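You operate a simulated robot arm through the tools that you are given. There is no shell and no other tool. Be economical: measure what you need, move in short steps, check, and stop when the job is done.

You run a simulated two-armed robot. Do the job below in one go: nothing can be reset, and whatever is moved stays where it is left.

JOB
Pick up the hand cream tub from the bench right of the warm plate with one hand, pass it to the other hand and put it on the sample bench. Set down upright: hand cream tub.
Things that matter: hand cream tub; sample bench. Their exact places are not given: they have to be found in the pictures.

The check looks at the end state, three seconds after you hand in, the way a careful person would. Anything else that was tipped, shoved, dropped, spilled or broken makes it a failure.

ROBOT AND FRAMES
Two 7-joint arms with two-finger parallel grippers on one trunk, on a base that drives. Base frame: it is fixed to the floor where the robot stands at the start and does not move with it; the origin is under the middle of the robot, x ahead of it, y to its left, z up; the surface under the hand at the start is at about z = 0.9. Lengths are in m, angles in rad, forces in N, time in s.
The left shoulder is at the start at [0.07, 0.177, 1.104], the right one opposite. With the tool pointing down near the work surface each hand reaches from about 0.3 to 0.74 m from the robot's upright axis, wherever it stands, measured 20 degrees to its own side. Places, roughly: sample bench [-3.5, -2.3, 0.9]. Payload 3.43 kg a hand.
The tool frame of a hand sits at the grasp point between the pads (the TCP): z along the fingers, y along the line on which they close. The tips reach 0.03 m beyond it. The gripper opens to 0.094 m. The fingers are 0.028 m wide and 0.01 m thick; the gripper's body (0.05 by 0.096 m) begins 0.055 m behind the TCP.
Orientation is that of the tool frame in the base frame, as a unit quaternion [x, y, z, w]. With the fingers straight down and closing along the base's y, the tool's x points along the base's -x, its y along +y and its z along -z.

CONTROLS
- The arms move only by the tool arm_command. It takes "left_deltas", "right_deltas" or both (then of equal length, played together; a hand with none holds still); each is a list of rows, each a list of 7 numbers: the gripper command, from -1 (shut) to 1 (fully open), values between in proportion, then the shift along the base's x, y, z in m, then the turn, a rotation vector about the base's x, y, z in degrees. In form: [[gripper, dx, dy, dz, rx, ry, rz], ...]. A call has 1 to 10 rows; each row shifts and turns the commanded pose from where the row before left it. Rows are played at 5 a second. More than 0.05 m and 0.15 rad between two rows, or a gripper value outside its range, and nothing of the call is played. A pose out of reach is approached as far as the arm can. The call stops where the force on the tool passes 40 N (or 10 N more than at its start, if that is more) or the arm is blocked; 0.2 s more then pass. Each finger travels about 0.153 m/s and halts on what it meets, pressing with about 25 N; the grip force reading is that of the motor and also rises with nothing between the fingers. The clock runs only during rows and for 0.2 s after the last one: add rows that do not move to give the fingers time. It gives the time, the measured TCP pose, the force on the tool (base axes), the opening and the grip force at its end, in the units of the frame above (readings bear some noise), with the torque about the TCP (base axes, N m) and any sound that the robot's microphone picked up, and new pictures: "views" is both (left out), scene, wrist or none (wrist: the cameras of the hands that moved).
- Cameras (640 x 400 px; columns grow to the right, rows downward): "scene" is now at [0.1349, 0.0156, 1.4234]; the picture's right is [0.15, -0.99, 0.00], its down [-0.57, -0.09, -0.82] and it looks along [0.81, 0.13, -0.57] (base axes); focal length 296 px, centre (320, 200). "left" rides on the left gripper at [0.076, -0.014, -0.102] in its tool frame; the picture's right is [0.18, 0.98, 0.00], its down [-0.75, 0.14, -0.64] and it looks along [-0.63, 0.12, 0.77] (tool axes); focal length 243 px, centre (320, 200). "right" rides on the right gripper at [0.076, 0.014, -0.102] in its tool frame; the picture's right is [-0.18, 0.98, 0.00], its down [-0.75, -0.14, -0.64] and it looks along [-0.63, -0.12, 0.77] (tool axes); focal length 243 px, centre (320, 200).
- move_column(by): slides the trunk up (or, below 0, down) by that many m; the arms and the scene camera ride with it, the base frame stays. It gives what a move gives, with no picture.
- steer(legs): drives the robot by 1 to 6 legs, each [ahead, turn to the left] in m and rad, along the robot's own axes; the way and the turn of a leg run together, so that a leg with both is an arc; at most 1.5 m and 3.142 rad a leg. The arms and the cameras ride along, it lands a little off, and it stops where it bumps. It gives what a move gives, and a new picture of the scene camera.
- head_to(pan, tilt): turns the head with the scene camera to pan (to the left, within 1.501 rad either way) and tilt (down, from -0.506 to 1.204), counted from straight ahead of the robot. It gives what a move gives, and a new picture of the scene camera.
- measure_at(camera, pixels): there is no depth. For up to 12 entries [column, row, z] of the newest picture of that camera ("zoom" is the newest enlarged one), the place [x, y] in the base frame at which the ray of that pixel passes the height z, good to about 0.002 m. No time passes.
- zoom(camera, box): a new picture of the part [left, top, right, bottom] of that camera's present view, enlarged. No time passes.
- finish_job(): hands the job in; it is judged then, once.

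Work in short steps. Measure before you move; look again where a grasp or a placing could have gone wrong, and mend it. You have 80 turns and 260 pictures in all, those below and enlarged ones among them. Open the grippers and draw the arms clear of the work before you hand the job in, unless the task says otherwise; then end with one line.

The tools are called after "Request:" as name(argument=value, ...) on one line, values as JSON. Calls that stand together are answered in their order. arm_command: Moves the arms, as the interface text tells. Its arguments: {"type":"object","properties":{"left_deltas":{"type":"array"},"right_deltas":{"type":"array"},"views":{"type":"string","enum":["both","scene","wrist","none"]}},"required":[]} The other tools are called the same way: move_column (by) slides the trunk up or down; steer (legs) drives the base; head_to (pan, tilt) turns the head that bears the scene camera; measure_at (camera, pixels) gives the place at which the rays of pixels pass given heights; zoom (camera, box) takes an enlarged picture of a part of a camera's view; finish_job () hands the job in.

At the start:

```text
time: 0.0
left_eef_pos: [0.4745, 0.3446, 1.156]
left_tool_rot: [0.001, 1.0, 0.0, 0.0]
left_ft_force: [-0.4, 0.4, 0.5]
left_torque: [-0.03, 0.02, -0.02]
left_finger_gap: 0.094
left_finger_force: 0.0
right_eef_pos: [0.4837, -0.0763, 1.2015]
right_tool_rot: [0.002, 1.0, 0.001, 0.0]
right_ft_force: [0.2, 0.5, 0.5]
right_torque: [-0.03, -0.03, -0.01]
right_finger_gap: 0.094
right_finger_force: 0.0
trunk travel left (down, up): [-0.684, 0.156]
robot x, y, heading: [-0.0005, -0.0004, -0.004]
head pan, tilt: [0.154, 0.611]
```

scene: 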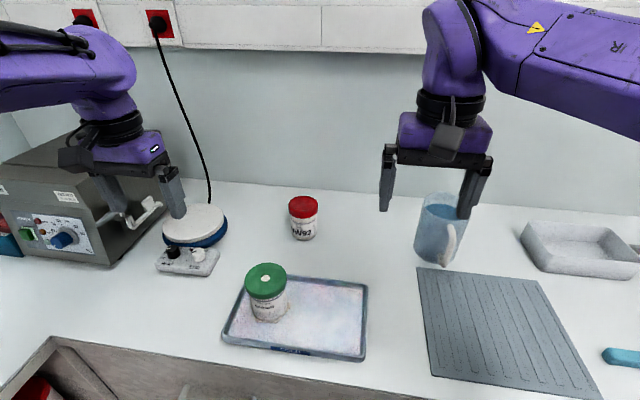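
right: 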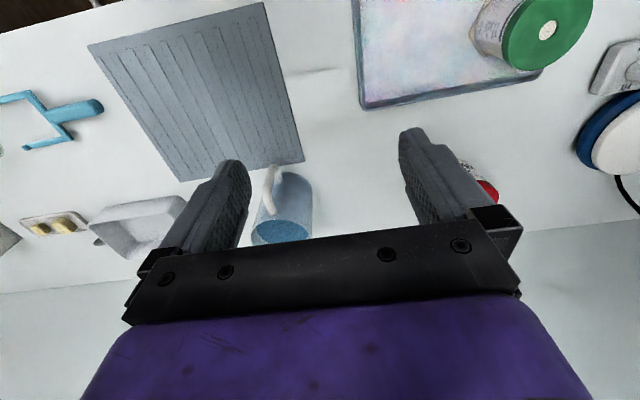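
left: 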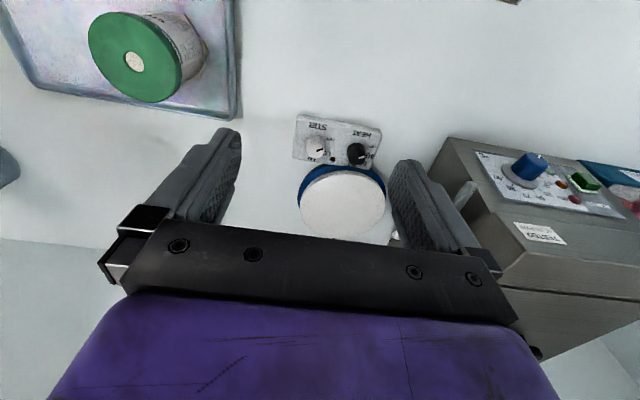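

Two tubs show: a red lid at (303,217) and a green lid at (266,290). I zoom to read the labels.

Request:
zoom(camera="scene", box=[270, 185, 340, 245])

Request:
zoom(camera="scene", box=[220, 250, 320, 335])

Request:
zoom(camera="left", box=[80, 0, 240, 110])

```text
6.67 times, centred on (305, 215) of scene
```

zoom: 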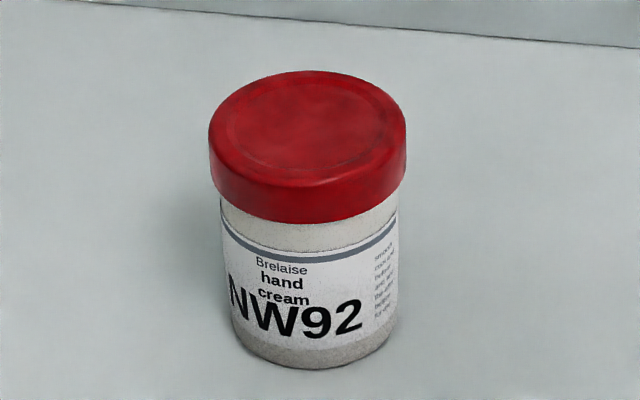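

```text
4.71 times, centred on (270, 292) of scene
```

zoom: 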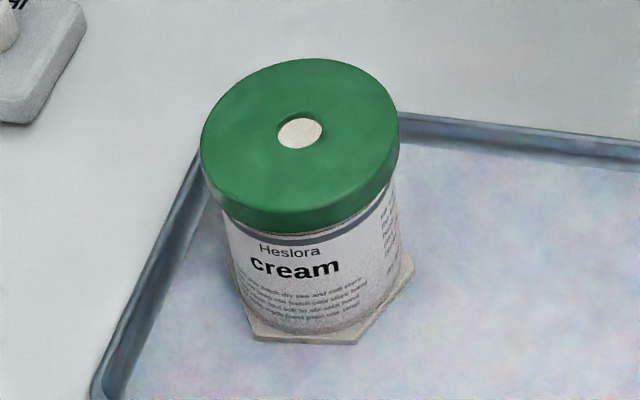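

```text
3.64 times, centred on (160, 55) of left
```

zoom: 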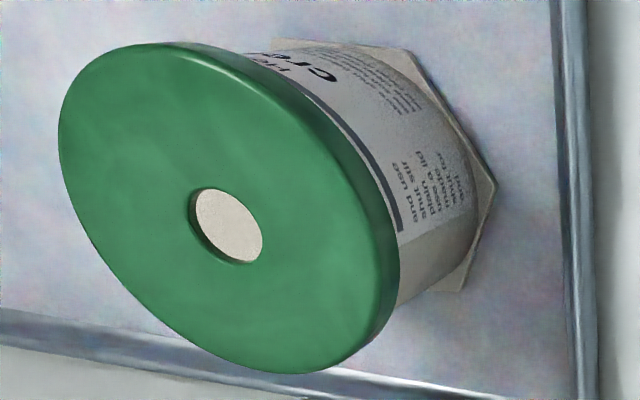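

The red tub reads "hand cream" and stands right of the warm plate: that's the target. I measure its base and lid in the pixels of the scene view.

Request:
measure_at(camera="scene", pixels=[[304.3, 240.2, 0.9], [290.8, 233, 0.9], [316, 231.5, 0.9], [303.5, 195.6, 0.98], [303.5, 195.6, 0.99], [303, 212.5, 0.98], [288.3, 205, 0.98], [318, 204, 0.98], [266, 320, 0.9], [190, 220, 0.94]])

```text
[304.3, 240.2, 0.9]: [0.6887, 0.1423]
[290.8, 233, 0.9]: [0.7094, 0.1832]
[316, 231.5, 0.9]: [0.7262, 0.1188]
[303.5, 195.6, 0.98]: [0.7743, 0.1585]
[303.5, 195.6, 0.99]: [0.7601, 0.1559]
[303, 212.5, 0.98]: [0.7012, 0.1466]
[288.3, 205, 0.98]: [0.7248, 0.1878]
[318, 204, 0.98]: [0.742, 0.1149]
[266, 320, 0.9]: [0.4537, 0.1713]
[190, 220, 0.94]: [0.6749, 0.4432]
```

The tub's axis is about (0.722, 0.149), height about 0.09. Plan: left grips the body low with a tilted approach between the green tub and the stirrer; right later takes the lid from above. First raise the trunk.

Request:
move_column(by=0.1)

Request:
arm_command(left_deltas=[[1, 0, 0, 0, 0, 0, -8], [1, 0, 0, 0, 0, 0, -8], [1, 0, 0, 0, 0, 0, -8], [1, 0, 0, 0, 0, 0, -8], [1, 0, 0, 0, 0, 0, -8]], views="none")

Request:
arm_command(left_deltas=[[1, 0, 0, 0, -5.36, -6.38, 0], [1, 0, 0, 0, -5.36, -6.38, 0], [1, 0, 0, 0, -5.36, -6.38, 0], [1, 0, 0, 0, -5.36, -6.38, 0], [1, 0, 0, 0, -5.36, -6.38, 0], [1, 0, 0, 0, -5.36, -6.38, 0], [1, 0, 0, 0, 0, 0, 0]])

```text
time: 1.3
left_eef_pos: [0.475, 0.3454, 1.2559]
left_tool_rot: [0.0, 1.0, 0.0, 0.0]
left_ft_force: [0.1, 0.2, -0.8]
left_torque: [-0.03, -0.03, -0.02]
left_finger_gap: 0.0936
left_finger_force: 0.1
right_eef_pos: [0.482, -0.0758, 1.3009]
right_tool_rot: [0.002, 1.0, 0.001, 0.0]
right_ft_force: [0.1, 0.0, 0.8]
right_torque: [0.02, 0.01, 0.01]
right_finger_gap: 0.0942
right_finger_force: 0.0
trunk travel left (down, up): [-0.784, 0.056]
robot x, y, heading: [0.0012, -0.0017, 0.003]
head pan, tilt: [0.154, 0.611]
```

```text
time: 2.5
left_eef_pos: [0.4741, 0.3467, 1.2569]
left_tool_rot: [0.342, 0.94, 0.0, -0.001]
left_ft_force: [0.4, 0.3, -0.6]
left_torque: [-0.01, 0.02, -0.03]
left_finger_gap: 0.0941
left_finger_force: 0.0
right_eef_pos: [0.4826, -0.0763, 1.3008]
right_tool_rot: [0.001, 1.0, 0.001, 0.0]
right_ft_force: [0.4, -0.6, 0.1]
right_torque: [-0.02, -0.01, 0.02]
right_finger_gap: 0.0941
right_finger_force: 0.0
trunk travel left (down, up): [-0.784, 0.056]
robot x, y, heading: [-0.005, 0.0011, -0.002]
head pan, tilt: [0.154, 0.611]
```

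```text
time: 4.1
left_eef_pos: [0.4751, 0.3446, 1.257]
left_tool_rot: [0.311, 0.851, -0.145, 0.398]
left_ft_force: [0.1, 0.1, -0.4]
left_torque: [0.01, -0.01, 0.0]
left_finger_gap: 0.0937
left_finger_force: 0.0
right_eef_pos: [0.4827, -0.0763, 1.3007]
right_tool_rot: [0.002, 1.0, 0.0, 0.0]
right_ft_force: [-0.1, -0.7, 0.7]
right_torque: [0.03, -0.01, 0.0]
right_finger_gap: 0.094
right_finger_force: 0.1
trunk travel left (down, up): [-0.784, 0.056]
robot x, y, heading: [-0.002, 0.0011, -0.005]
head pan, tilt: [0.154, 0.611]
```

scene: 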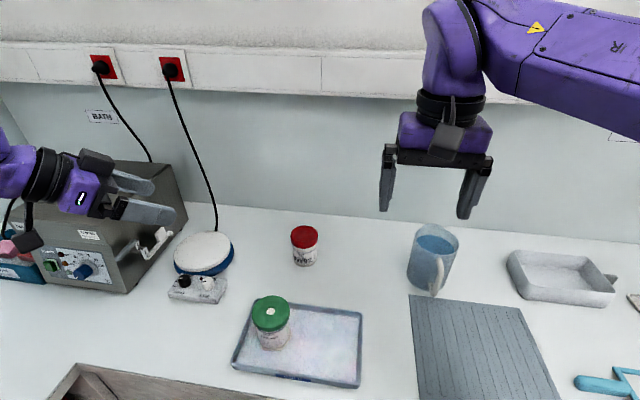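
left: 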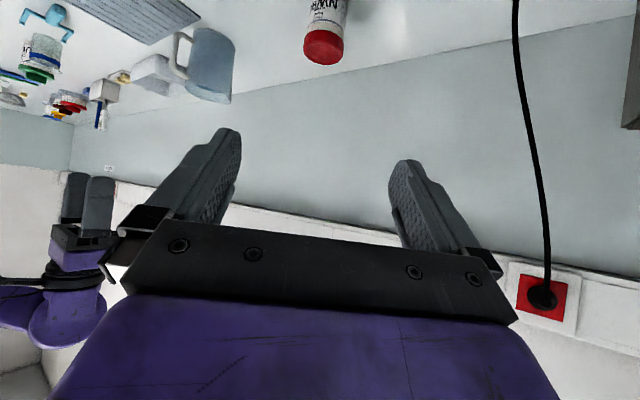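

Left hand is tilted properly. I check the tub again from this higher view and go to the pre-grasp point.

Request:
arm_command(left_deltas=[[1, 0.0206, -0.0159, -0.0291, 0, 0, 0], [1, 0.0206, -0.0159, -0.0291, 0, 0, 0], [1, 0.0206, -0.0159, -0.0291, 0, 0, 0], [1, 0.0206, -0.0159, -0.0291, 0, 0, 0], [1, 0.0206, -0.0159, -0.0291, 0, 0, 0], [1, 0.0206, -0.0159, -0.0291, 0, 0, 0], [1, 0.0206, -0.0159, -0.0291, 0, 0, 0], [1, 0.0206, -0.0159, -0.0291, 0, 0, 0], [1, 0, 0, 0, 0, 0, 0]])

Request:
zoom(camera="scene", box=[220, 180, 380, 280])

```text
time: 6.1
left_eef_pos: [0.6377, 0.2176, 1.025]
left_tool_rot: [0.31, 0.852, -0.145, 0.397]
left_ft_force: [0.9, 0.7, -0.4]
left_torque: [0.0, -0.01, 0.03]
left_finger_gap: 0.0941
left_finger_force: 0.1
right_eef_pos: [0.4833, -0.076, 1.3013]
right_tool_rot: [0.002, 1.0, 0.001, 0.001]
right_ft_force: [0.0, -0.1, 0.3]
right_torque: [-0.02, -0.03, -0.02]
right_finger_gap: 0.0938
right_finger_force: 0.1
trunk travel left (down, up): [-0.784, 0.056]
robot x, y, heading: [-0.001, -0.0004, -0.004]
head pan, tilt: [0.154, 0.611]
```

scene: 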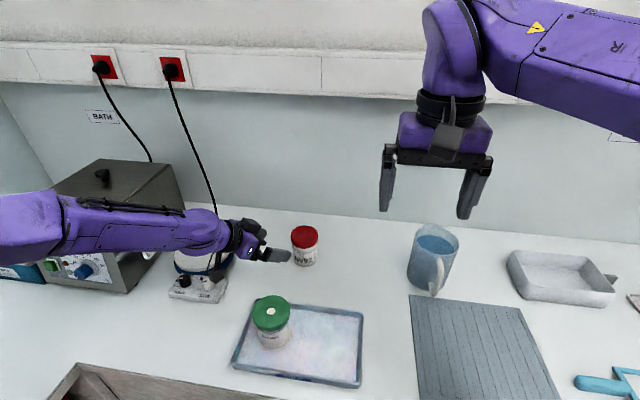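
left: 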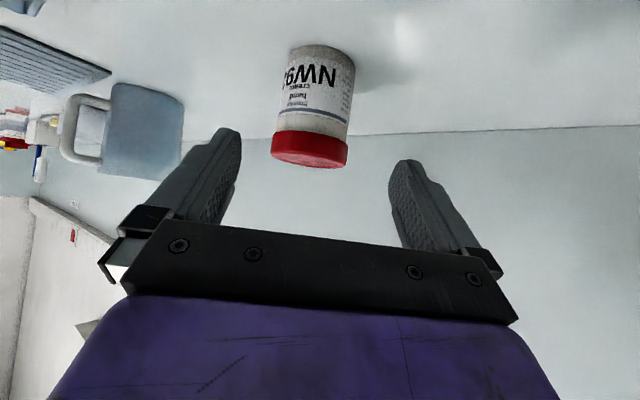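

```text
4.00 times, centred on (300, 230) of scene
```

zoom: 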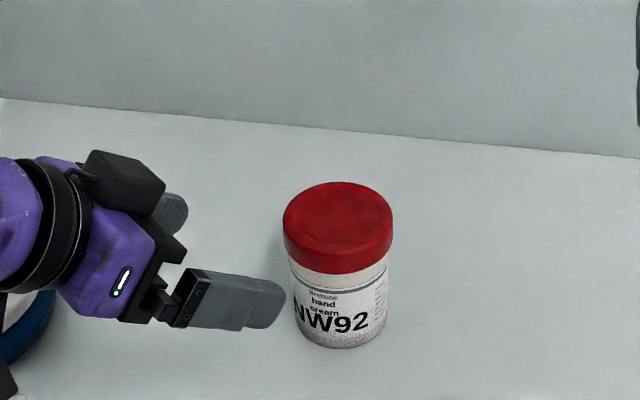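

The tub stands squarely between the fingers' line. I re-measure its place from the zoom: base near edge (343,347), sides (299,330)/(386,325), lid centre (338,222).

Request:
measure_at(camera="zoom", pixels=[[343, 347, 0.9], [300, 331, 0.9], [386, 326, 0.9], [338, 222, 0.98], [338, 222, 0.985], [338, 222, 0.99], [338, 183, 0.985], [337, 260, 0.985], [283, 228, 0.98], [393, 225, 0.98]])

Request:
measure_at(camera="left", pixels=[[321, 44, 0.9], [311, 148, 0.985], [271, 150, 0.97], [348, 150, 0.97]])

```text
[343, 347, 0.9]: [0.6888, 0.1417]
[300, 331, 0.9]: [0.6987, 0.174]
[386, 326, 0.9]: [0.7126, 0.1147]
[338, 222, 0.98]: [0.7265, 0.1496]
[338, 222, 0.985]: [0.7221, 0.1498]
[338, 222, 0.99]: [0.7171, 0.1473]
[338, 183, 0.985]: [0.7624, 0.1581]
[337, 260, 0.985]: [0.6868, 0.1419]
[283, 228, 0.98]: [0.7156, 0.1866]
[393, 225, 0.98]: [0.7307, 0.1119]
```

```text
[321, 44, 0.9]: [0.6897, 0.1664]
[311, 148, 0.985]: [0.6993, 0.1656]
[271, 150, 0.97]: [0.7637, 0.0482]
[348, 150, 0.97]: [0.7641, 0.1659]
```

Tub axis ≈ (0.721, 0.149), height ≈ 0.085. Move in along the tool axis to TCP (0.715, 0.154, 0.94).

Request:
arm_command(left_deltas=[[1, 0.0155, -0.0127, -0.017, 0, 0, 0], [1, 0.0155, -0.0127, -0.017, 0, 0, 0], [1, 0.0155, -0.0127, -0.017, 0, 0, 0], [1, 0.0155, -0.0127, -0.017, 0, 0, 0], [1, 0.0155, -0.0127, -0.017, 0, 0, 0], [1, 0, 0, 0, 0, 0, 0]])

Request:
zoom(camera="scene", box=[220, 180, 380, 280])

```text
time: 7.5
left_eef_pos: [0.7164, 0.1549, 0.9391]
left_tool_rot: [0.31, 0.851, -0.145, 0.398]
left_ft_force: [-2.0, 0.5, 0.1]
left_torque: [-0.01, 0.0, 0.01]
left_finger_gap: 0.094
left_finger_force: 0.1
right_eef_pos: [0.4827, -0.0759, 1.3008]
right_tool_rot: [0.002, 1.0, 0.0, 0.0]
right_ft_force: [-0.5, 0.2, -0.6]
right_torque: [-0.01, 0.02, 0.02]
right_finger_gap: 0.094
right_finger_force: 0.0
trunk travel left (down, up): [-0.784, 0.056]
robot x, y, heading: [0.0015, 0.0005, -0.003]
head pan, tilt: [0.154, 0.611]
```

scene: 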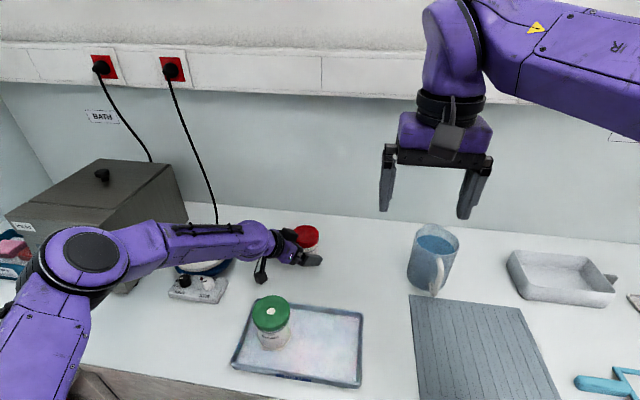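
left: 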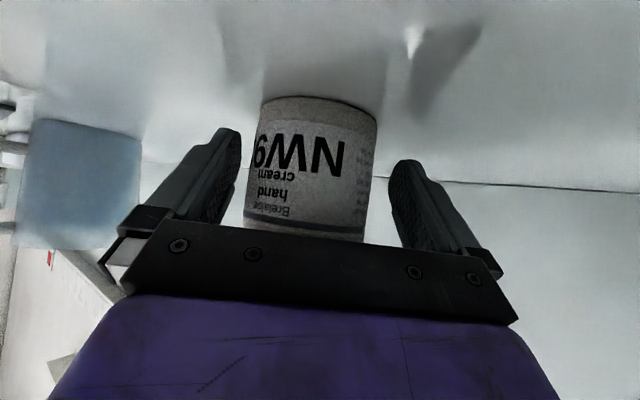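

```text
4.00 times, centred on (300, 230) of scene
```

zoom: 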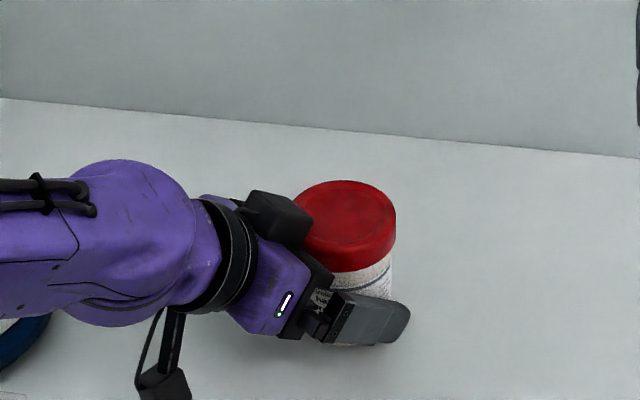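

The tub is between the fingers, upright and untouched. Close.

Request:
arm_command(left_deltas=[[0.6, 0, 0, 0, 0, 0, 0], [0.4, 0, 0, 0, 0, 0, 0], [-0.2, 0, 0, 0, 0, 0, 0], [-1, 0, 0, 0, 0, 0, 0], [-1, 0, 0, 0, 0, 0, 0], [-1, 0, 0, 0, 0, 0, 0]])

```text
time: 8.9
left_eef_pos: [0.7164, 0.1557, 0.939]
left_tool_rot: [0.309, 0.852, -0.144, 0.397]
left_ft_force: [-0.4, -0.3, -0.3]
left_torque: [-0.04, -0.02, 0.01]
left_finger_gap: 0.0702
left_finger_force: 25.5
right_eef_pos: [0.4825, -0.0769, 1.2994]
right_tool_rot: [0.002, 1.0, 0.001, 0.001]
right_ft_force: [0.4, -0.3, 0.3]
right_torque: [-0.02, -0.01, 0.03]
right_finger_gap: 0.0939
right_finger_force: 0.0
trunk travel left (down, up): [-0.784, 0.056]
robot x, y, heading: [-0.0019, 0.0054, 0.003]
head pan, tilt: [0.154, 0.611]
```

scene: 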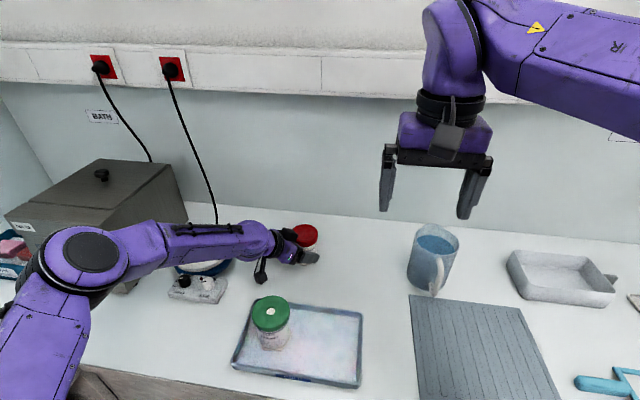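
left: 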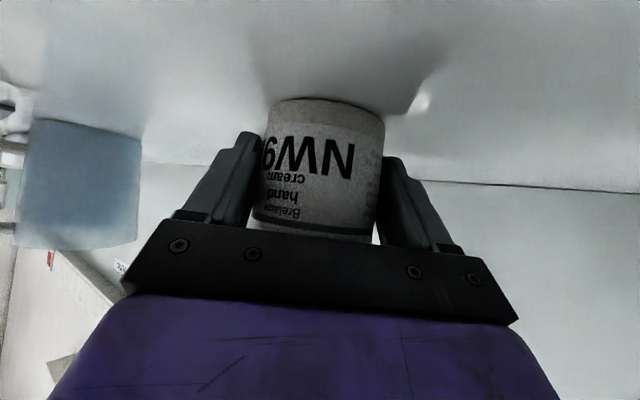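

Gripped (gap 0.070, 25 N). Lift straight up, while the right hand moves away to its side.

Request:
arm_command(left_deltas=[[-1, 0, 0, 0.02, 0, 0, 0], [-1, 0, 0, 0.03, 0, 0, 0], [-1, 0, 0, 0.04, 0, 0, 0], [-1, 0, 0, 0.04, 0, 0, 0], [-1, 0, 0, 0.04, 0, 0, 0], [-1, -0.02, 0, 0.04, 0, 0, 0], [-1, -0.03, 0, 0.03, 0, 0, 0], [-1, -0.03, 0, 0, 0, 0, 0], [-1, -0.03, 0, 0, 0, 0, 0]], right_deltas=[[1, 0, -0.03, 0, 0, 0, 0], [1, 0, -0.03, 0, 0, 0, 0], [1, 0, -0.03, 0, 0, 0, 0], [1, 0, -0.03, 0, 0, 0, 0], [1, 0, -0.03, 0, 0, 0, 0], [1, 0, -0.03, 0, 0, 0, 0], [1, 0, -0.03, 0, 0, 0, 0], [1, 0, 0, 0, 0, 0, 0], [1, 0, 0, 0, 0, 0, 0]])

```text
time: 10.9
left_eef_pos: [0.6041, 0.1558, 1.1801]
left_tool_rot: [0.31, 0.851, -0.145, 0.398]
left_ft_force: [0.7, -0.7, -1.7]
left_torque: [0.02, 0.01, -0.01]
left_finger_gap: 0.0706
left_finger_force: 25.0
right_eef_pos: [0.4813, -0.0966, 1.2987]
right_tool_rot: [0.006, 1.0, 0.003, 0.003]
right_ft_force: [-0.6, -0.6, -0.4]
right_torque: [0.02, -0.05, -0.01]
right_finger_gap: 0.0941
right_finger_force: 0.1
right hand out of reach, approached as far as the arm can: row 1, 2, 3, 4, 5, 6, 7
trunk travel left (down, up): [-0.784, 0.056]
robot x, y, heading: [-0.001, 0.0028, 0.004]
head pan, tilt: [0.154, 0.611]
```

scene: 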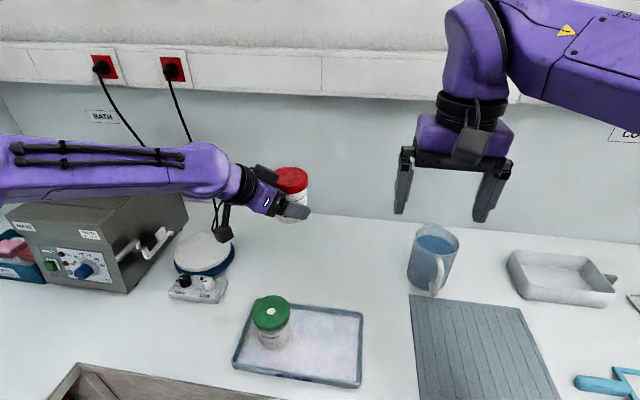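
right: 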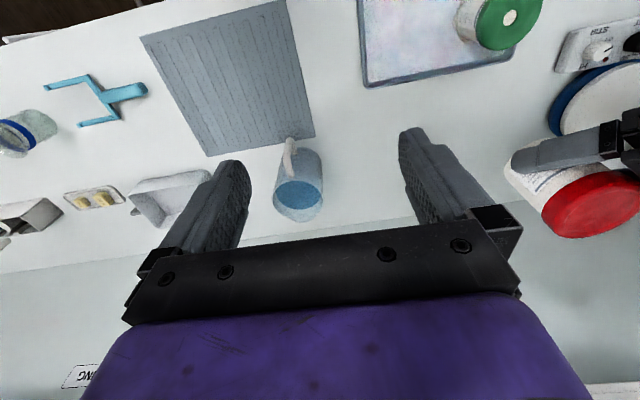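
left: 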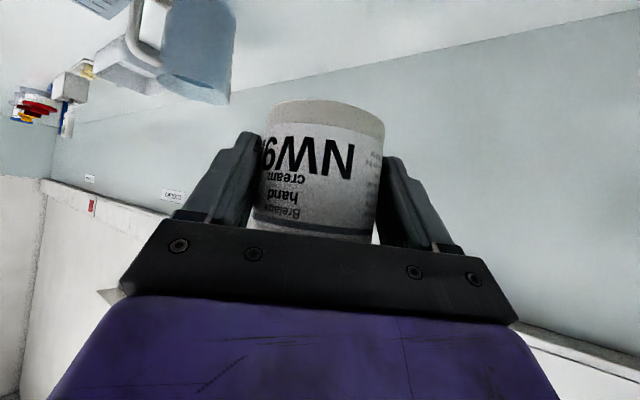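

Tub is safely held. The right arm could not go right at that height; I lower it a little and start its yaw to +90° to see how it follows.

Request:
arm_command(right_deltas=[[1, 0, 0, -0.02, 0, 0, 8], [1, 0, 0, -0.02, 0, 0, 8], [1, 0, 0, -0.02, 0, 0, 8], [1, 0, 0, -0.02, 0, 0, 8], [1, 0, 0, 0, 0, 0, 8], [1, 0, 0, 0, 0, 0, 8]], views="scene")

```text
time: 12.3
left_eef_pos: [0.6067, 0.1562, 1.1788]
left_tool_rot: [0.31, 0.852, -0.144, 0.397]
left_ft_force: [0.3, -0.1, -1.6]
left_torque: [0.05, 0.02, 0.01]
left_finger_gap: 0.0706
left_finger_force: 25.1
right_eef_pos: [0.4829, -0.0972, 1.2977]
right_tool_rot: [0.006, 1.0, 0.003, 0.002]
right_ft_force: [1.0, -0.2, -0.4]
right_torque: [0.0, 0.0, -0.02]
right_finger_gap: 0.0941
right_finger_force: 0.0
right hand out of reach, approached as far as the arm can: row 1, 2, 3, 4, 5, 6
trunk travel left (down, up): [-0.784, 0.056]
robot x, y, heading: [-0.0014, 0.0001, -0.003]
head pan, tilt: [0.154, 0.611]
```

scene: 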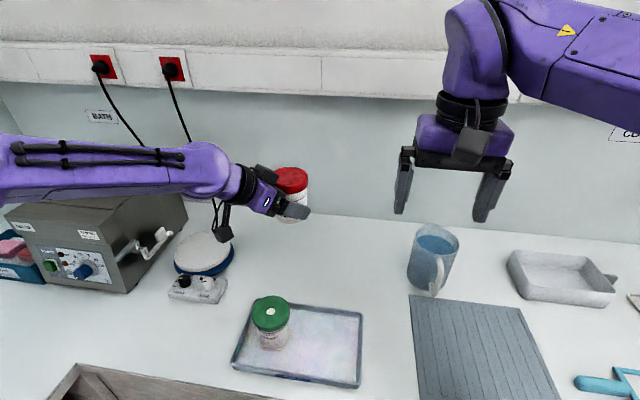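

The right arm stayed put; it may be at a joint limit. I try the opposite way with a small +y and lower move, no turn.

Request:
arm_command(right_deltas=[[1, 0, 0.02, -0.02, 0, 0, 0], [1, 0, 0, -0.02, 0, 0, 0], [1, 0, 0, -0.02, 0, 0, 0], [1, 0, 0, -0.02, 0, 0, 0]], views="none")

```text
time: 13.3
left_eef_pos: [0.6067, 0.1562, 1.178]
left_tool_rot: [0.309, 0.852, -0.145, 0.398]
left_ft_force: [0.4, -0.1, -2.7]
left_torque: [-0.03, 0.03, -0.02]
left_finger_gap: 0.0705
left_finger_force: 24.8
right_eef_pos: [0.4817, -0.077, 1.2208]
right_tool_rot: [0.006, 1.0, 0.003, 0.003]
right_ft_force: [-0.7, -0.1, -0.1]
right_torque: [0.0, -0.01, 0.02]
right_finger_gap: 0.094
right_finger_force: 0.1
trunk travel left (down, up): [-0.784, 0.056]
robot x, y, heading: [0.0006, -0.0006, 0.003]
head pan, tilt: [0.154, 0.611]
```

Lowering works. Test moving right and yawing here in small steps.

Request:
arm_command(right_deltas=[[1, 0, -0.03, 0, 0, 0, 0], [1, 0, -0.03, 0, 0, 0, 0], [1, 0, -0.03, 0, 0, 0, 0]], views="none")

Request:
arm_command(right_deltas=[[1, 0, 0, 0, 0, 0, 8], [1, 0, 0, 0, 0, 0, 8], [1, 0, 0, 0, 0, 0, 8], [1, 0, 0, 0, 0, 0, 8]], views="scene")

```text
time: 14.1
left_eef_pos: [0.6056, 0.1545, 1.1791]
left_tool_rot: [0.31, 0.852, -0.145, 0.397]
left_ft_force: [-0.3, 0.4, -1.7]
left_torque: [0.01, 0.01, 0.04]
left_finger_gap: 0.0705
left_finger_force: 25.3
right_eef_pos: [0.4822, -0.1675, 1.2177]
right_tool_rot: [0.005, 1.0, 0.004, 0.003]
right_ft_force: [0.3, -1.1, 1.0]
right_torque: [0.0, -0.03, 0.02]
right_finger_gap: 0.0939
right_finger_force: 0.1
trunk travel left (down, up): [-0.784, 0.056]
robot x, y, heading: [0.0021, -0.0033, -0.002]
head pan, tilt: [0.154, 0.611]
```

```text
time: 15.1
left_eef_pos: [0.6066, 0.1565, 1.1779]
left_tool_rot: [0.31, 0.852, -0.145, 0.397]
left_ft_force: [0.6, -0.7, -2.2]
left_torque: [-0.05, 0.03, -0.02]
left_finger_gap: 0.0706
left_finger_force: 24.7
right_eef_pos: [0.4808, -0.1664, 1.219]
right_tool_rot: [-0.029, 1.0, 0.004, 0.003]
right_ft_force: [-0.2, 0.9, 1.1]
right_torque: [0.01, 0.03, 0.0]
right_finger_gap: 0.0938
right_finger_force: 0.1
right hand out of reach, approached as far as the arm can: row 1, 2, 3, 4
trunk travel left (down, up): [-0.784, 0.056]
robot x, y, heading: [-0.0027, -0.0037, 0.002]
head pan, tilt: [0.154, 0.611]
```

scene: 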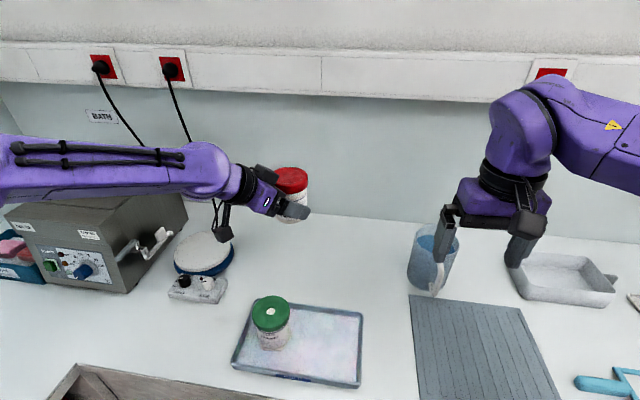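

Right wrist is limited this high relative to the shoulder. I'll back off from the bench into free air, where the hands can be lower relative to the shoulders; back up 0.5 m first.

Request:
steer(legs=[[-0.5, 0]])

Request:
move_column(by=0.05)

Request:
head_to(pan=-1.45, tilt=0.4)

Request:
head_to(pan=0.0, tilt=0.5)

```text
time: 18.1
left_eef_pos: [0.1124, 0.1526, 1.1776]
left_tool_rot: [0.313, 0.851, -0.147, 0.396]
left_ft_force: [0.0, -1.3, -2.2]
left_torque: [0.01, 0.02, -0.02]
left_finger_gap: 0.0705
left_finger_force: 24.9
right_eef_pos: [-0.0131, -0.1683, 1.2181]
right_tool_rot: [-0.026, 1.0, 0.004, 0.002]
right_ft_force: [-0.1, 0.6, -0.2]
right_torque: [0.02, -0.03, 0.01]
right_finger_gap: 0.0939
right_finger_force: 0.2
trunk travel left (down, up): [-0.784, 0.056]
robot x, y, heading: [-0.4958, -0.0007, -0.005]
head pan, tilt: [0.154, 0.611]
```

scene: 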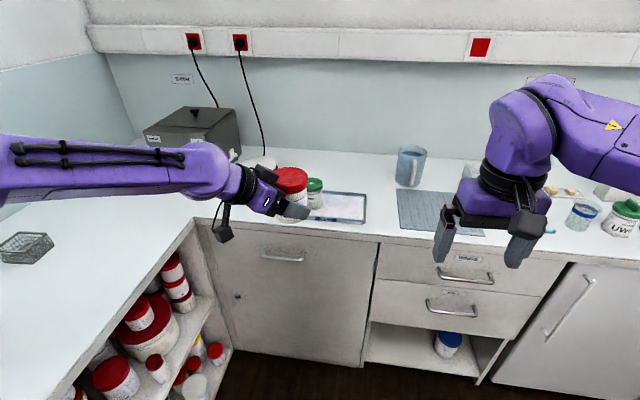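

```text
time: 19.0
left_eef_pos: [0.1128, 0.1536, 1.2282]
left_tool_rot: [0.311, 0.851, -0.145, 0.397]
left_ft_force: [-0.1, -0.2, -1.8]
left_torque: [0.01, 0.01, -0.01]
left_finger_gap: 0.0706
left_finger_force: 24.5
right_eef_pos: [-0.014, -0.1689, 1.2685]
right_tool_rot: [-0.025, 1.0, 0.003, 0.003]
right_ft_force: [-0.2, -0.6, -0.2]
right_torque: [-0.03, 0.02, 0.0]
right_finger_gap: 0.0941
right_finger_force: 0.1
trunk travel left (down, up): [-0.834, 0.006]
robot x, y, heading: [-0.4933, 0.0017, -0.006]
head pan, tilt: [0.154, 0.611]
```

```text
time: 20.6
left_eef_pos: [0.1123, 0.154, 1.2296]
left_tool_rot: [0.312, 0.851, -0.146, 0.397]
left_ft_force: [0.4, 0.3, -2.4]
left_torque: [0.01, 0.03, 0.04]
left_finger_gap: 0.0709
left_finger_force: 25.0
right_eef_pos: [-0.0135, -0.1697, 1.2689]
right_tool_rot: [-0.026, 1.0, 0.004, 0.003]
right_ft_force: [-0.1, -0.1, -0.7]
right_torque: [-0.01, 0.02, -0.02]
right_finger_gap: 0.0938
right_finger_force: 0.1
trunk travel left (down, up): [-0.834, 0.006]
robot x, y, heading: [-0.4956, 0.0028, -0.006]
head pan, tilt: [-1.45, 0.4]
```

scene: 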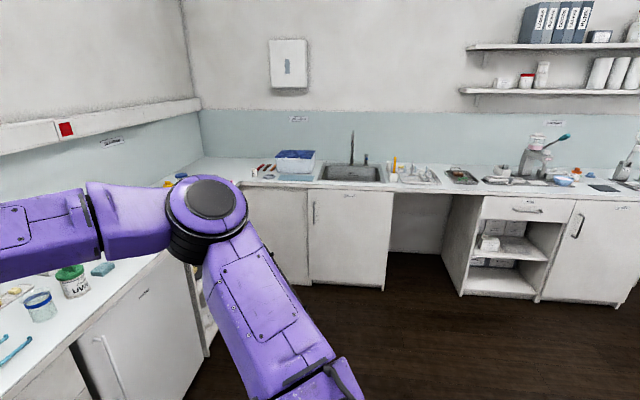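

```text
time: 22.2
left_eef_pos: [0.1118, 0.1544, 1.229]
left_tool_rot: [0.312, 0.851, -0.145, 0.397]
left_ft_force: [0.4, -0.1, -2.8]
left_torque: [-0.01, 0.06, 0.0]
left_finger_gap: 0.0705
left_finger_force: 24.9
right_eef_pos: [-0.014, -0.1699, 1.2695]
right_tool_rot: [-0.026, 1.0, 0.003, 0.003]
right_ft_force: [0.8, 0.6, 0.3]
right_torque: [-0.01, 0.01, -0.01]
right_finger_gap: 0.0938
right_finger_force: 0.1
trunk travel left (down, up): [-0.834, 0.006]
robot x, y, heading: [-0.4944, 0.0007, -0.011]
head pan, tilt: [0.0, 0.499]
```

scene: 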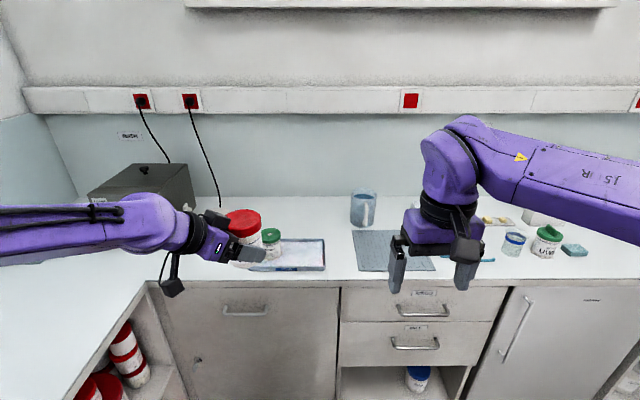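

In free air now (robot at x≈-0.5). Lower the left hand a bit and test the right hand's yaw at a lower height.

Request:
arm_command(left_deltas=[[-1, -0.02, 0, -0.03, 0, 0, 0], [-1, -0.02, 0, -0.03, 0, 0, 0], [-1, -0.02, 0, -0.03, 0, 0, 0], [-1, -0.02, 0, -0.03, 0, 0, 0], [-1, -0.02, 0, 0, 0, 0, 0]], right_deltas=[[1, 0, -0.02, -0.03, 0, 0, 0], [1, 0, -0.02, -0.03, 0, 0, 0], [1, 0, -0.02, -0.03, 0, 0, 0], [1, 0, -0.02, -0.03, 0, 0, 0], [1, 0, 0, 0, 0, 0, 0]], views="none")

Request:
arm_command(right_deltas=[[1, 0, 0, 0, 0, 0, 8], [1, 0, 0, 0, 0, 0, 8], [1, 0, 0, 0, 0, 0, 8], [1, 0, 0, 0, 0, 0, 8], [1, 0, 0, 0, 0, 0, 8], [1, 0, 0, 0, 0, 0, 8], [1, 0, 0, 0, 0, 0, 8], [1, 0, 0, 0, 0, 0, 8]], left_deltas=[[-1, 0, 0, 0, 0, 0, -8], [-1, 0, 0, 0, 0, 0, -8], [-1, 0, 0, 0, 0, 0, -8], [-1, 0, 0, 0, 0, 0, -8], [-1, 0, 0, 0, 0, 0, -8], [-1, 0, 0, 0, 0, 0, -8], [-1, 0, 0, 0, 0, 0, 0], [-1, 0, 0, 0, 0, 0, 0]], views="scene")

```text
time: 23.4
left_eef_pos: [0.0112, 0.1534, 1.1093]
left_tool_rot: [0.312, 0.85, -0.146, 0.398]
left_ft_force: [0.3, 0.4, -1.9]
left_torque: [0.01, 0.01, 0.03]
left_finger_gap: 0.0707
left_finger_force: 24.9
right_eef_pos: [-0.0136, -0.2489, 1.1479]
right_tool_rot: [-0.027, 1.0, 0.004, 0.001]
right_ft_force: [0.8, -0.5, 0.1]
right_torque: [0.03, 0.0, 0.02]
right_finger_gap: 0.0936
right_finger_force: 0.2
trunk travel left (down, up): [-0.834, 0.006]
robot x, y, heading: [-0.4951, 0.002, -0.006]
head pan, tilt: [0.0, 0.499]
```

```text
time: 25.2
left_eef_pos: [0.012, 0.1543, 1.1099]
left_tool_rot: [0.631, 0.65, -0.295, 0.304]
left_ft_force: [-0.4, -0.4, -1.3]
left_torque: [-0.01, 0.02, -0.02]
left_finger_gap: 0.0707
left_finger_force: 25.0
right_eef_pos: [-0.0127, -0.2476, 1.1488]
right_tool_rot: [-0.06, 0.998, 0.003, 0.002]
right_ft_force: [-0.2, 0.6, -0.9]
right_torque: [0.0, -0.02, 0.01]
right_finger_gap: 0.0941
right_finger_force: 0.0
right hand out of reach, approached as far as the arm can: row 1, 2, 3, 4, 5, 6, 7, 8
trunk travel left (down, up): [-0.834, 0.006]
robot x, y, heading: [-0.499, 0.0032, -0.009]
head pan, tilt: [0.0, 0.499]
```

scene: 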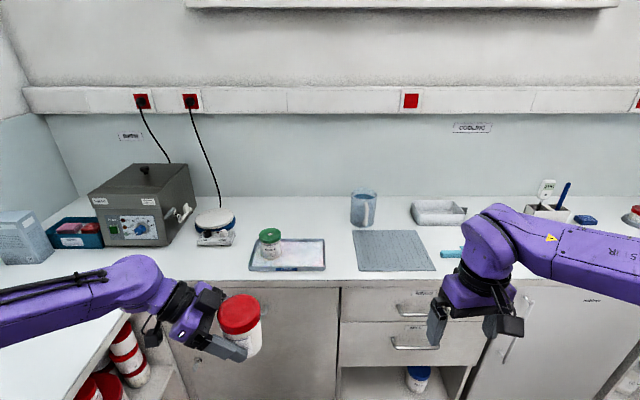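

Left now points to -y, tub upright. Right can't yaw positive, so I try the other way (to −88°), then lean it 25° so its fingers point slightly to the left.

Request:
arm_command(right_deltas=[[1, 0, 0, 0, 0, 0, -8], [1, 0, 0, 0, 0, 0, -8], [1, 0, 0, 0, 0, 0, -8], [1, 0, 0, 0, 0, 0, -8], [1, 0, 0, 0, 0, 0, -8], [1, 0, 0, 0, 0, 0, -8], [1, 0, 0, 0, 0, 0, -8], [1, 0, 0, 0, 0, 0, -8], [1, 0, 0, 0, 0, 0, -8], [1, 0, 0, 0, 0, 0, -8]], views="none")

Request:
arm_command(right_deltas=[[1, 0, 0, 0, 0, 0, -7.5], [1, 0, 0, 0, 0, 0, -7.5], [1, 0, 0, 0, 8.33, 0, 0], [1, 0, 0, 0, 8.33, 0, 0], [1, 0, 0, 0, 8.33, 0, 0], [1, 0, 0, 0, 0, 0, 0]])

```text
time: 27.4
left_eef_pos: [0.0127, 0.1535, 1.1087]
left_tool_rot: [0.631, 0.65, -0.295, 0.303]
left_ft_force: [0.4, -0.2, -0.7]
left_torque: [0.01, -0.01, -0.02]
left_finger_gap: 0.0709
left_finger_force: 25.1
right_eef_pos: [-0.0139, -0.2493, 1.1482]
right_tool_rot: [0.596, 0.803, 0.002, 0.004]
right_ft_force: [1.6, 0.2, 1.9]
right_torque: [-0.02, -0.04, -0.03]
right_finger_gap: 0.0941
right_finger_force: 0.0
trunk travel left (down, up): [-0.834, 0.006]
robot x, y, heading: [-0.4991, 0.0016, -0.012]
head pan, tilt: [0.0, 0.499]
```

```text
time: 28.8
left_eef_pos: [0.0105, 0.1539, 1.1088]
left_tool_rot: [0.631, 0.65, -0.295, 0.303]
left_ft_force: [-0.7, 0.5, -1.8]
left_torque: [0.05, -0.04, 0.03]
left_finger_gap: 0.0705
left_finger_force: 25.0
right_eef_pos: [-0.0136, -0.2479, 1.1488]
right_tool_rot: [0.679, 0.702, 0.156, -0.146]
right_ft_force: [-1.0, 0.0, 0.1]
right_torque: [0.01, -0.02, -0.03]
right_finger_gap: 0.0939
right_finger_force: 0.1
trunk travel left (down, up): [-0.834, 0.006]
robot x, y, heading: [-0.4953, 0.0048, -0.009]
head pan, tilt: [0.0, 0.499]
```

scene: 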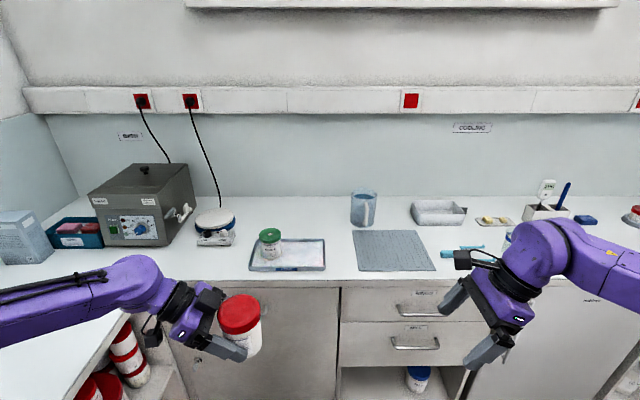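
right: 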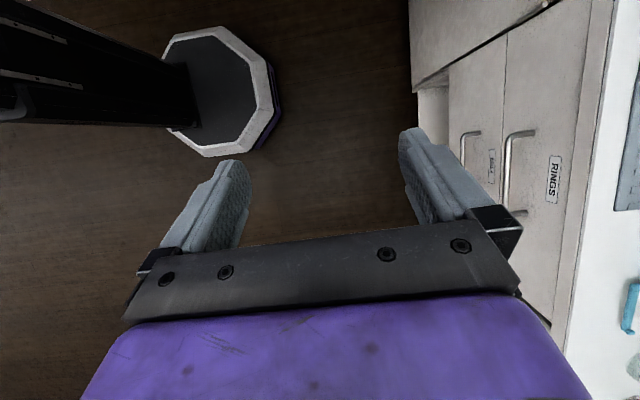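

Right hand works in this pose. I check the tub's place in the scene picture (lid centre about (240,314)) before planning the approach.

Request:
zoom(camera="scene", box=[160, 270, 288, 350])

Request:
measure_at(camera="scene", pixels=[[240, 314, 1.155], [240, 314, 1.15], [239, 295, 1.155], [261, 317, 1.15], [219, 312, 1.15], [240, 333, 1.155]])

```text
5.00 times, centred on (224, 310) of scene
```

zoom: 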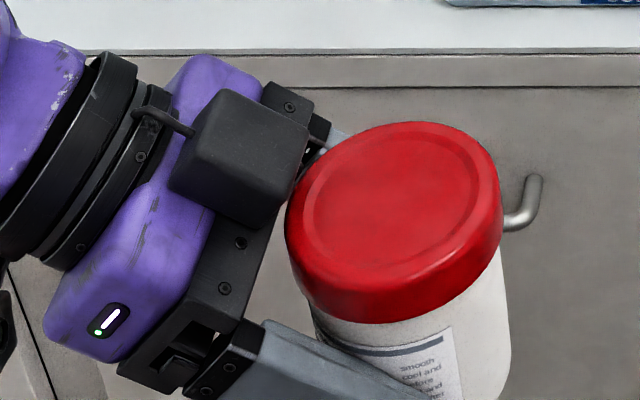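

```text
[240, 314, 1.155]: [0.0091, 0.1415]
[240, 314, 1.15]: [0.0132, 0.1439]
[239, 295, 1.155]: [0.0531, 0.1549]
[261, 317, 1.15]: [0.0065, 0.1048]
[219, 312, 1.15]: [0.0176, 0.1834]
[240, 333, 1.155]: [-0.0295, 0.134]
```

The lid centre is ~(0.013, 0.146), agreeing with my estimate. Now lift the right hand, reduce lean to 15°, and bring it above the lid.

Request:
arm_command(right_deltas=[[1, 0, 0, 0.05, -5, 0, 0], [1, 0, 0, 0.05, -5, 0, 0], [1, 0.0031, 0.0477, 0, 0, 0, 0], [1, 0.0031, 0.0477, 0, 0, 0, 0], [1, 0.0031, 0.0477, 0, 0, 0, 0], [1, 0.0031, 0.0477, 0, 0, 0, 0], [1, 0.0031, 0.0477, 0, 0, 0, 0], [1, 0.0031, 0.0477, 0, 0, 0, 0], [1, 0.0031, 0.0477, 0, 0, 0, 0]])

```text
time: 30.8
left_eef_pos: [0.0118, 0.1561, 1.1079]
left_tool_rot: [0.631, 0.649, -0.296, 0.304]
left_ft_force: [-0.6, -0.5, -1.7]
left_torque: [0.01, 0.02, -0.02]
left_finger_gap: 0.0704
left_finger_force: 25.2
right_eef_pos: [0.0104, 0.0908, 1.2472]
right_tool_rot: [0.69, 0.713, 0.093, -0.086]
right_ft_force: [-0.4, 0.2, -0.5]
right_torque: [-0.05, 0.02, -0.02]
right_finger_gap: 0.094
right_finger_force: 0.1
trunk travel left (down, up): [-0.834, 0.006]
robot x, y, heading: [-0.4932, 0.002, -0.008]
head pan, tilt: [0.0, 0.499]
```

scene: 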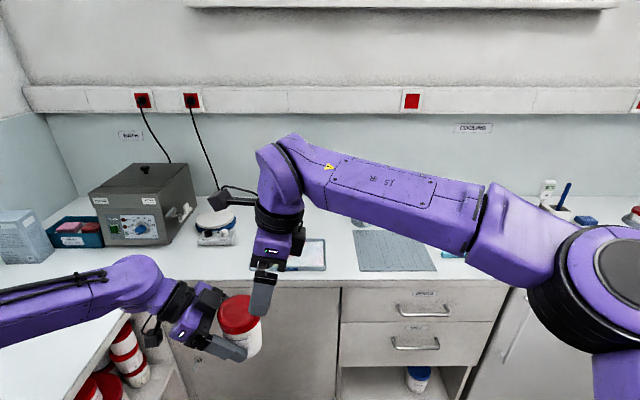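
right: 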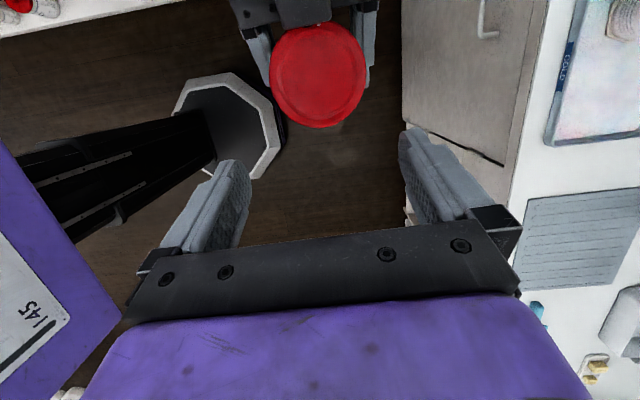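

Clear view from the right wrist: lid at (317,76). Measure it.

Request:
measure_at(camera="right", pixels=[[317, 76, 1.155], [270, 76, 1.15], [367, 76, 1.15], [317, 127, 1.15]])

Request:
arm_command(right_deltas=[[1, 0.0005, 0.0213, 0, 0, 0, 0], [1, 0.0005, 0.0213, 0, 0, 0, 0], [1, 0, 0, -0.02, 0, 0, 0], [1, 0, 0, -0.015, 0, 0, 0], [1, 0, 0, 0, 0, 0, 0]])

```text
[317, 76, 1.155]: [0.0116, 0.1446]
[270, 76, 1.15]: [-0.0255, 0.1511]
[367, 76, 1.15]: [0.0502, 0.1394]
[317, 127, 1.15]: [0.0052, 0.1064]
```

```text
time: 32.0
left_eef_pos: [0.0123, 0.1553, 1.1086]
left_tool_rot: [0.631, 0.65, -0.295, 0.304]
left_ft_force: [0.4, -0.4, -2.9]
left_torque: [0.05, 0.03, -0.02]
left_finger_gap: 0.0706
left_finger_force: 25.3
right_eef_pos: [0.0081, 0.1291, 1.2137]
right_tool_rot: [0.689, 0.713, 0.094, -0.086]
right_ft_force: [-0.4, -0.5, 0.3]
right_torque: [-0.04, 0.03, -0.01]
right_finger_gap: 0.0936
right_finger_force: 0.0
trunk travel left (down, up): [-0.834, 0.006]
robot x, y, heading: [-0.4927, 0.0017, -0.008]
head pan, tilt: [0.0, 0.499]
```

scene: 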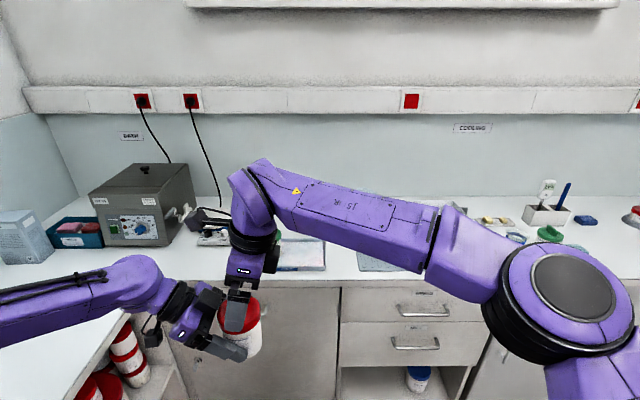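
right: 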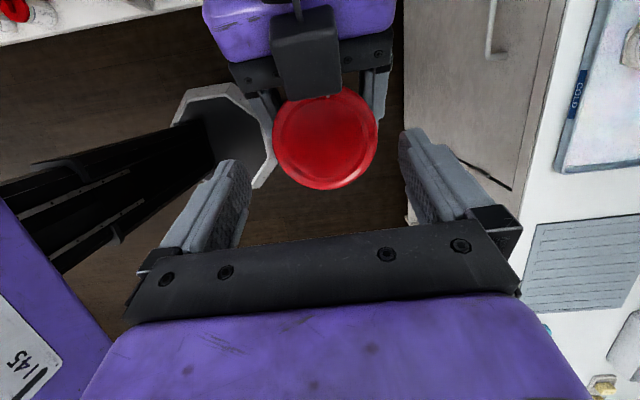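

Aligned: lid between the finger lines. Descend about 47 mm to the lid in small rows.

Request:
arm_command(right_deltas=[[1, 0.003, 0.003, -0.01, 0, 0, 0], [1, 0, 0, -0.01, 0, 0, 0], [1, 0, 0, -0.01, 0, 0, 0], [1, 0, 0, -0.01, 0, 0, 0], [1, 0, 0, -0.007, 0, 0, 0], [1, 0, 0, 0, 0, 0, 0]])

Request:
zoom(camera="scene", box=[160, 270, 288, 350])

```text
time: 33.4
left_eef_pos: [0.0124, 0.1536, 1.1096]
left_tool_rot: [0.631, 0.651, -0.294, 0.303]
left_ft_force: [-0.1, -0.4, -2.2]
left_torque: [0.04, -0.02, -0.02]
left_finger_gap: 0.0706
left_finger_force: 24.9
right_eef_pos: [0.0107, 0.1311, 1.1667]
right_tool_rot: [0.69, 0.713, 0.094, -0.086]
right_ft_force: [0.9, 0.6, 0.2]
right_torque: [0.04, 0.01, 0.0]
right_finger_gap: 0.0941
right_finger_force: 0.0
trunk travel left (down, up): [-0.834, 0.006]
robot x, y, heading: [-0.4955, 0.0009, -0.008]
head pan, tilt: [0.0, 0.499]
```

scene: 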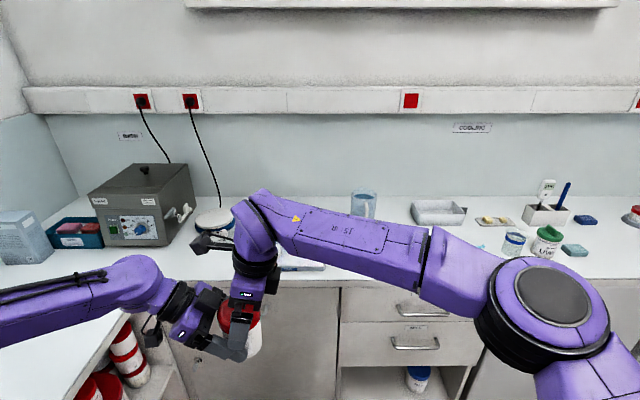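
right: 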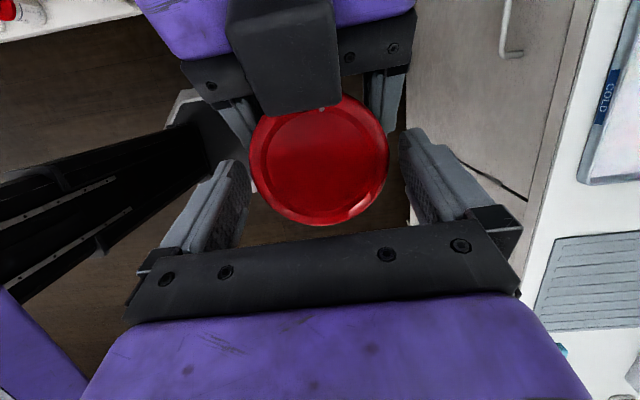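

```text
5.00 times, centred on (224, 310) of scene
```

zoom: 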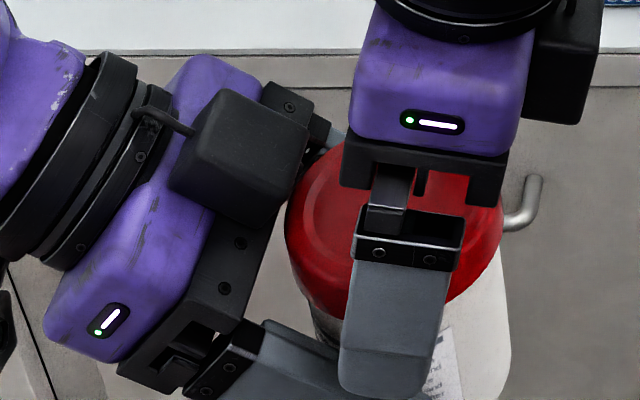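

The right tip's inner corner looks close to the left finger; I raise 5 mm and shift 3 mm to -y, and then close most of the way to look.

Request:
arm_command(right_deltas=[[1, 0.001, -0.003, 0.005, 0, 0, 0], [0.8, 0, 0, 0, 0, 0, 0], [0.72, 0, 0, 0, 0, 0, 0], [0.68, 0, 0, 0, 0, 0, 0]])

Request:
zoom(camera="scene", box=[200, 290, 280, 340])

```text
time: 34.4
left_eef_pos: [0.0108, 0.1545, 1.1096]
left_tool_rot: [0.631, 0.65, -0.295, 0.303]
left_ft_force: [-0.7, -0.3, -2.2]
left_torque: [0.03, 0.01, 0.0]
left_finger_gap: 0.0707
left_finger_force: 25.1
right_eef_pos: [0.0129, 0.1272, 1.1717]
right_tool_rot: [0.689, 0.713, 0.095, -0.086]
right_ft_force: [0.8, -0.1, -0.3]
right_torque: [0.01, 0.03, 0.02]
right_finger_gap: 0.0789
right_finger_force: 0.1
trunk travel left (down, up): [-0.834, 0.006]
robot x, y, heading: [-0.4938, 0.0051, -0.005]
head pan, tilt: [0.0, 0.499]
```

scene: 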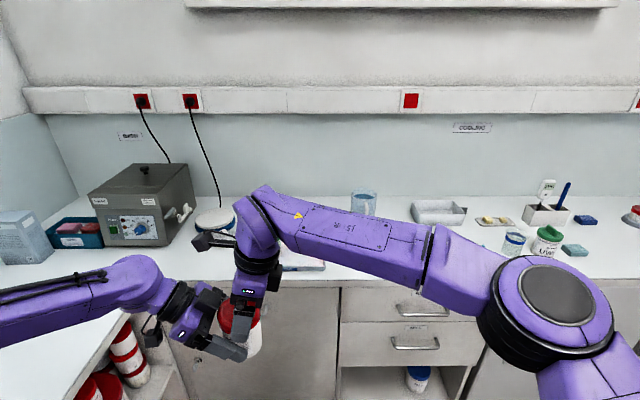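
right: 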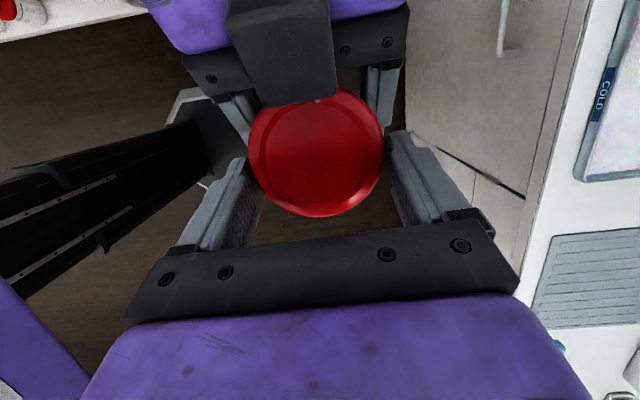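

```text
8.00 times, centred on (240, 315) of scene
```

zoom: 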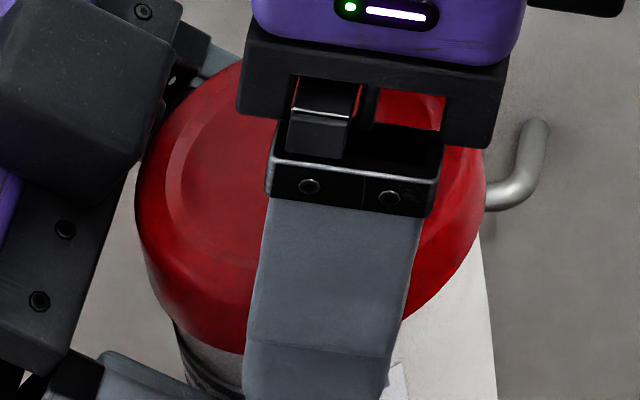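

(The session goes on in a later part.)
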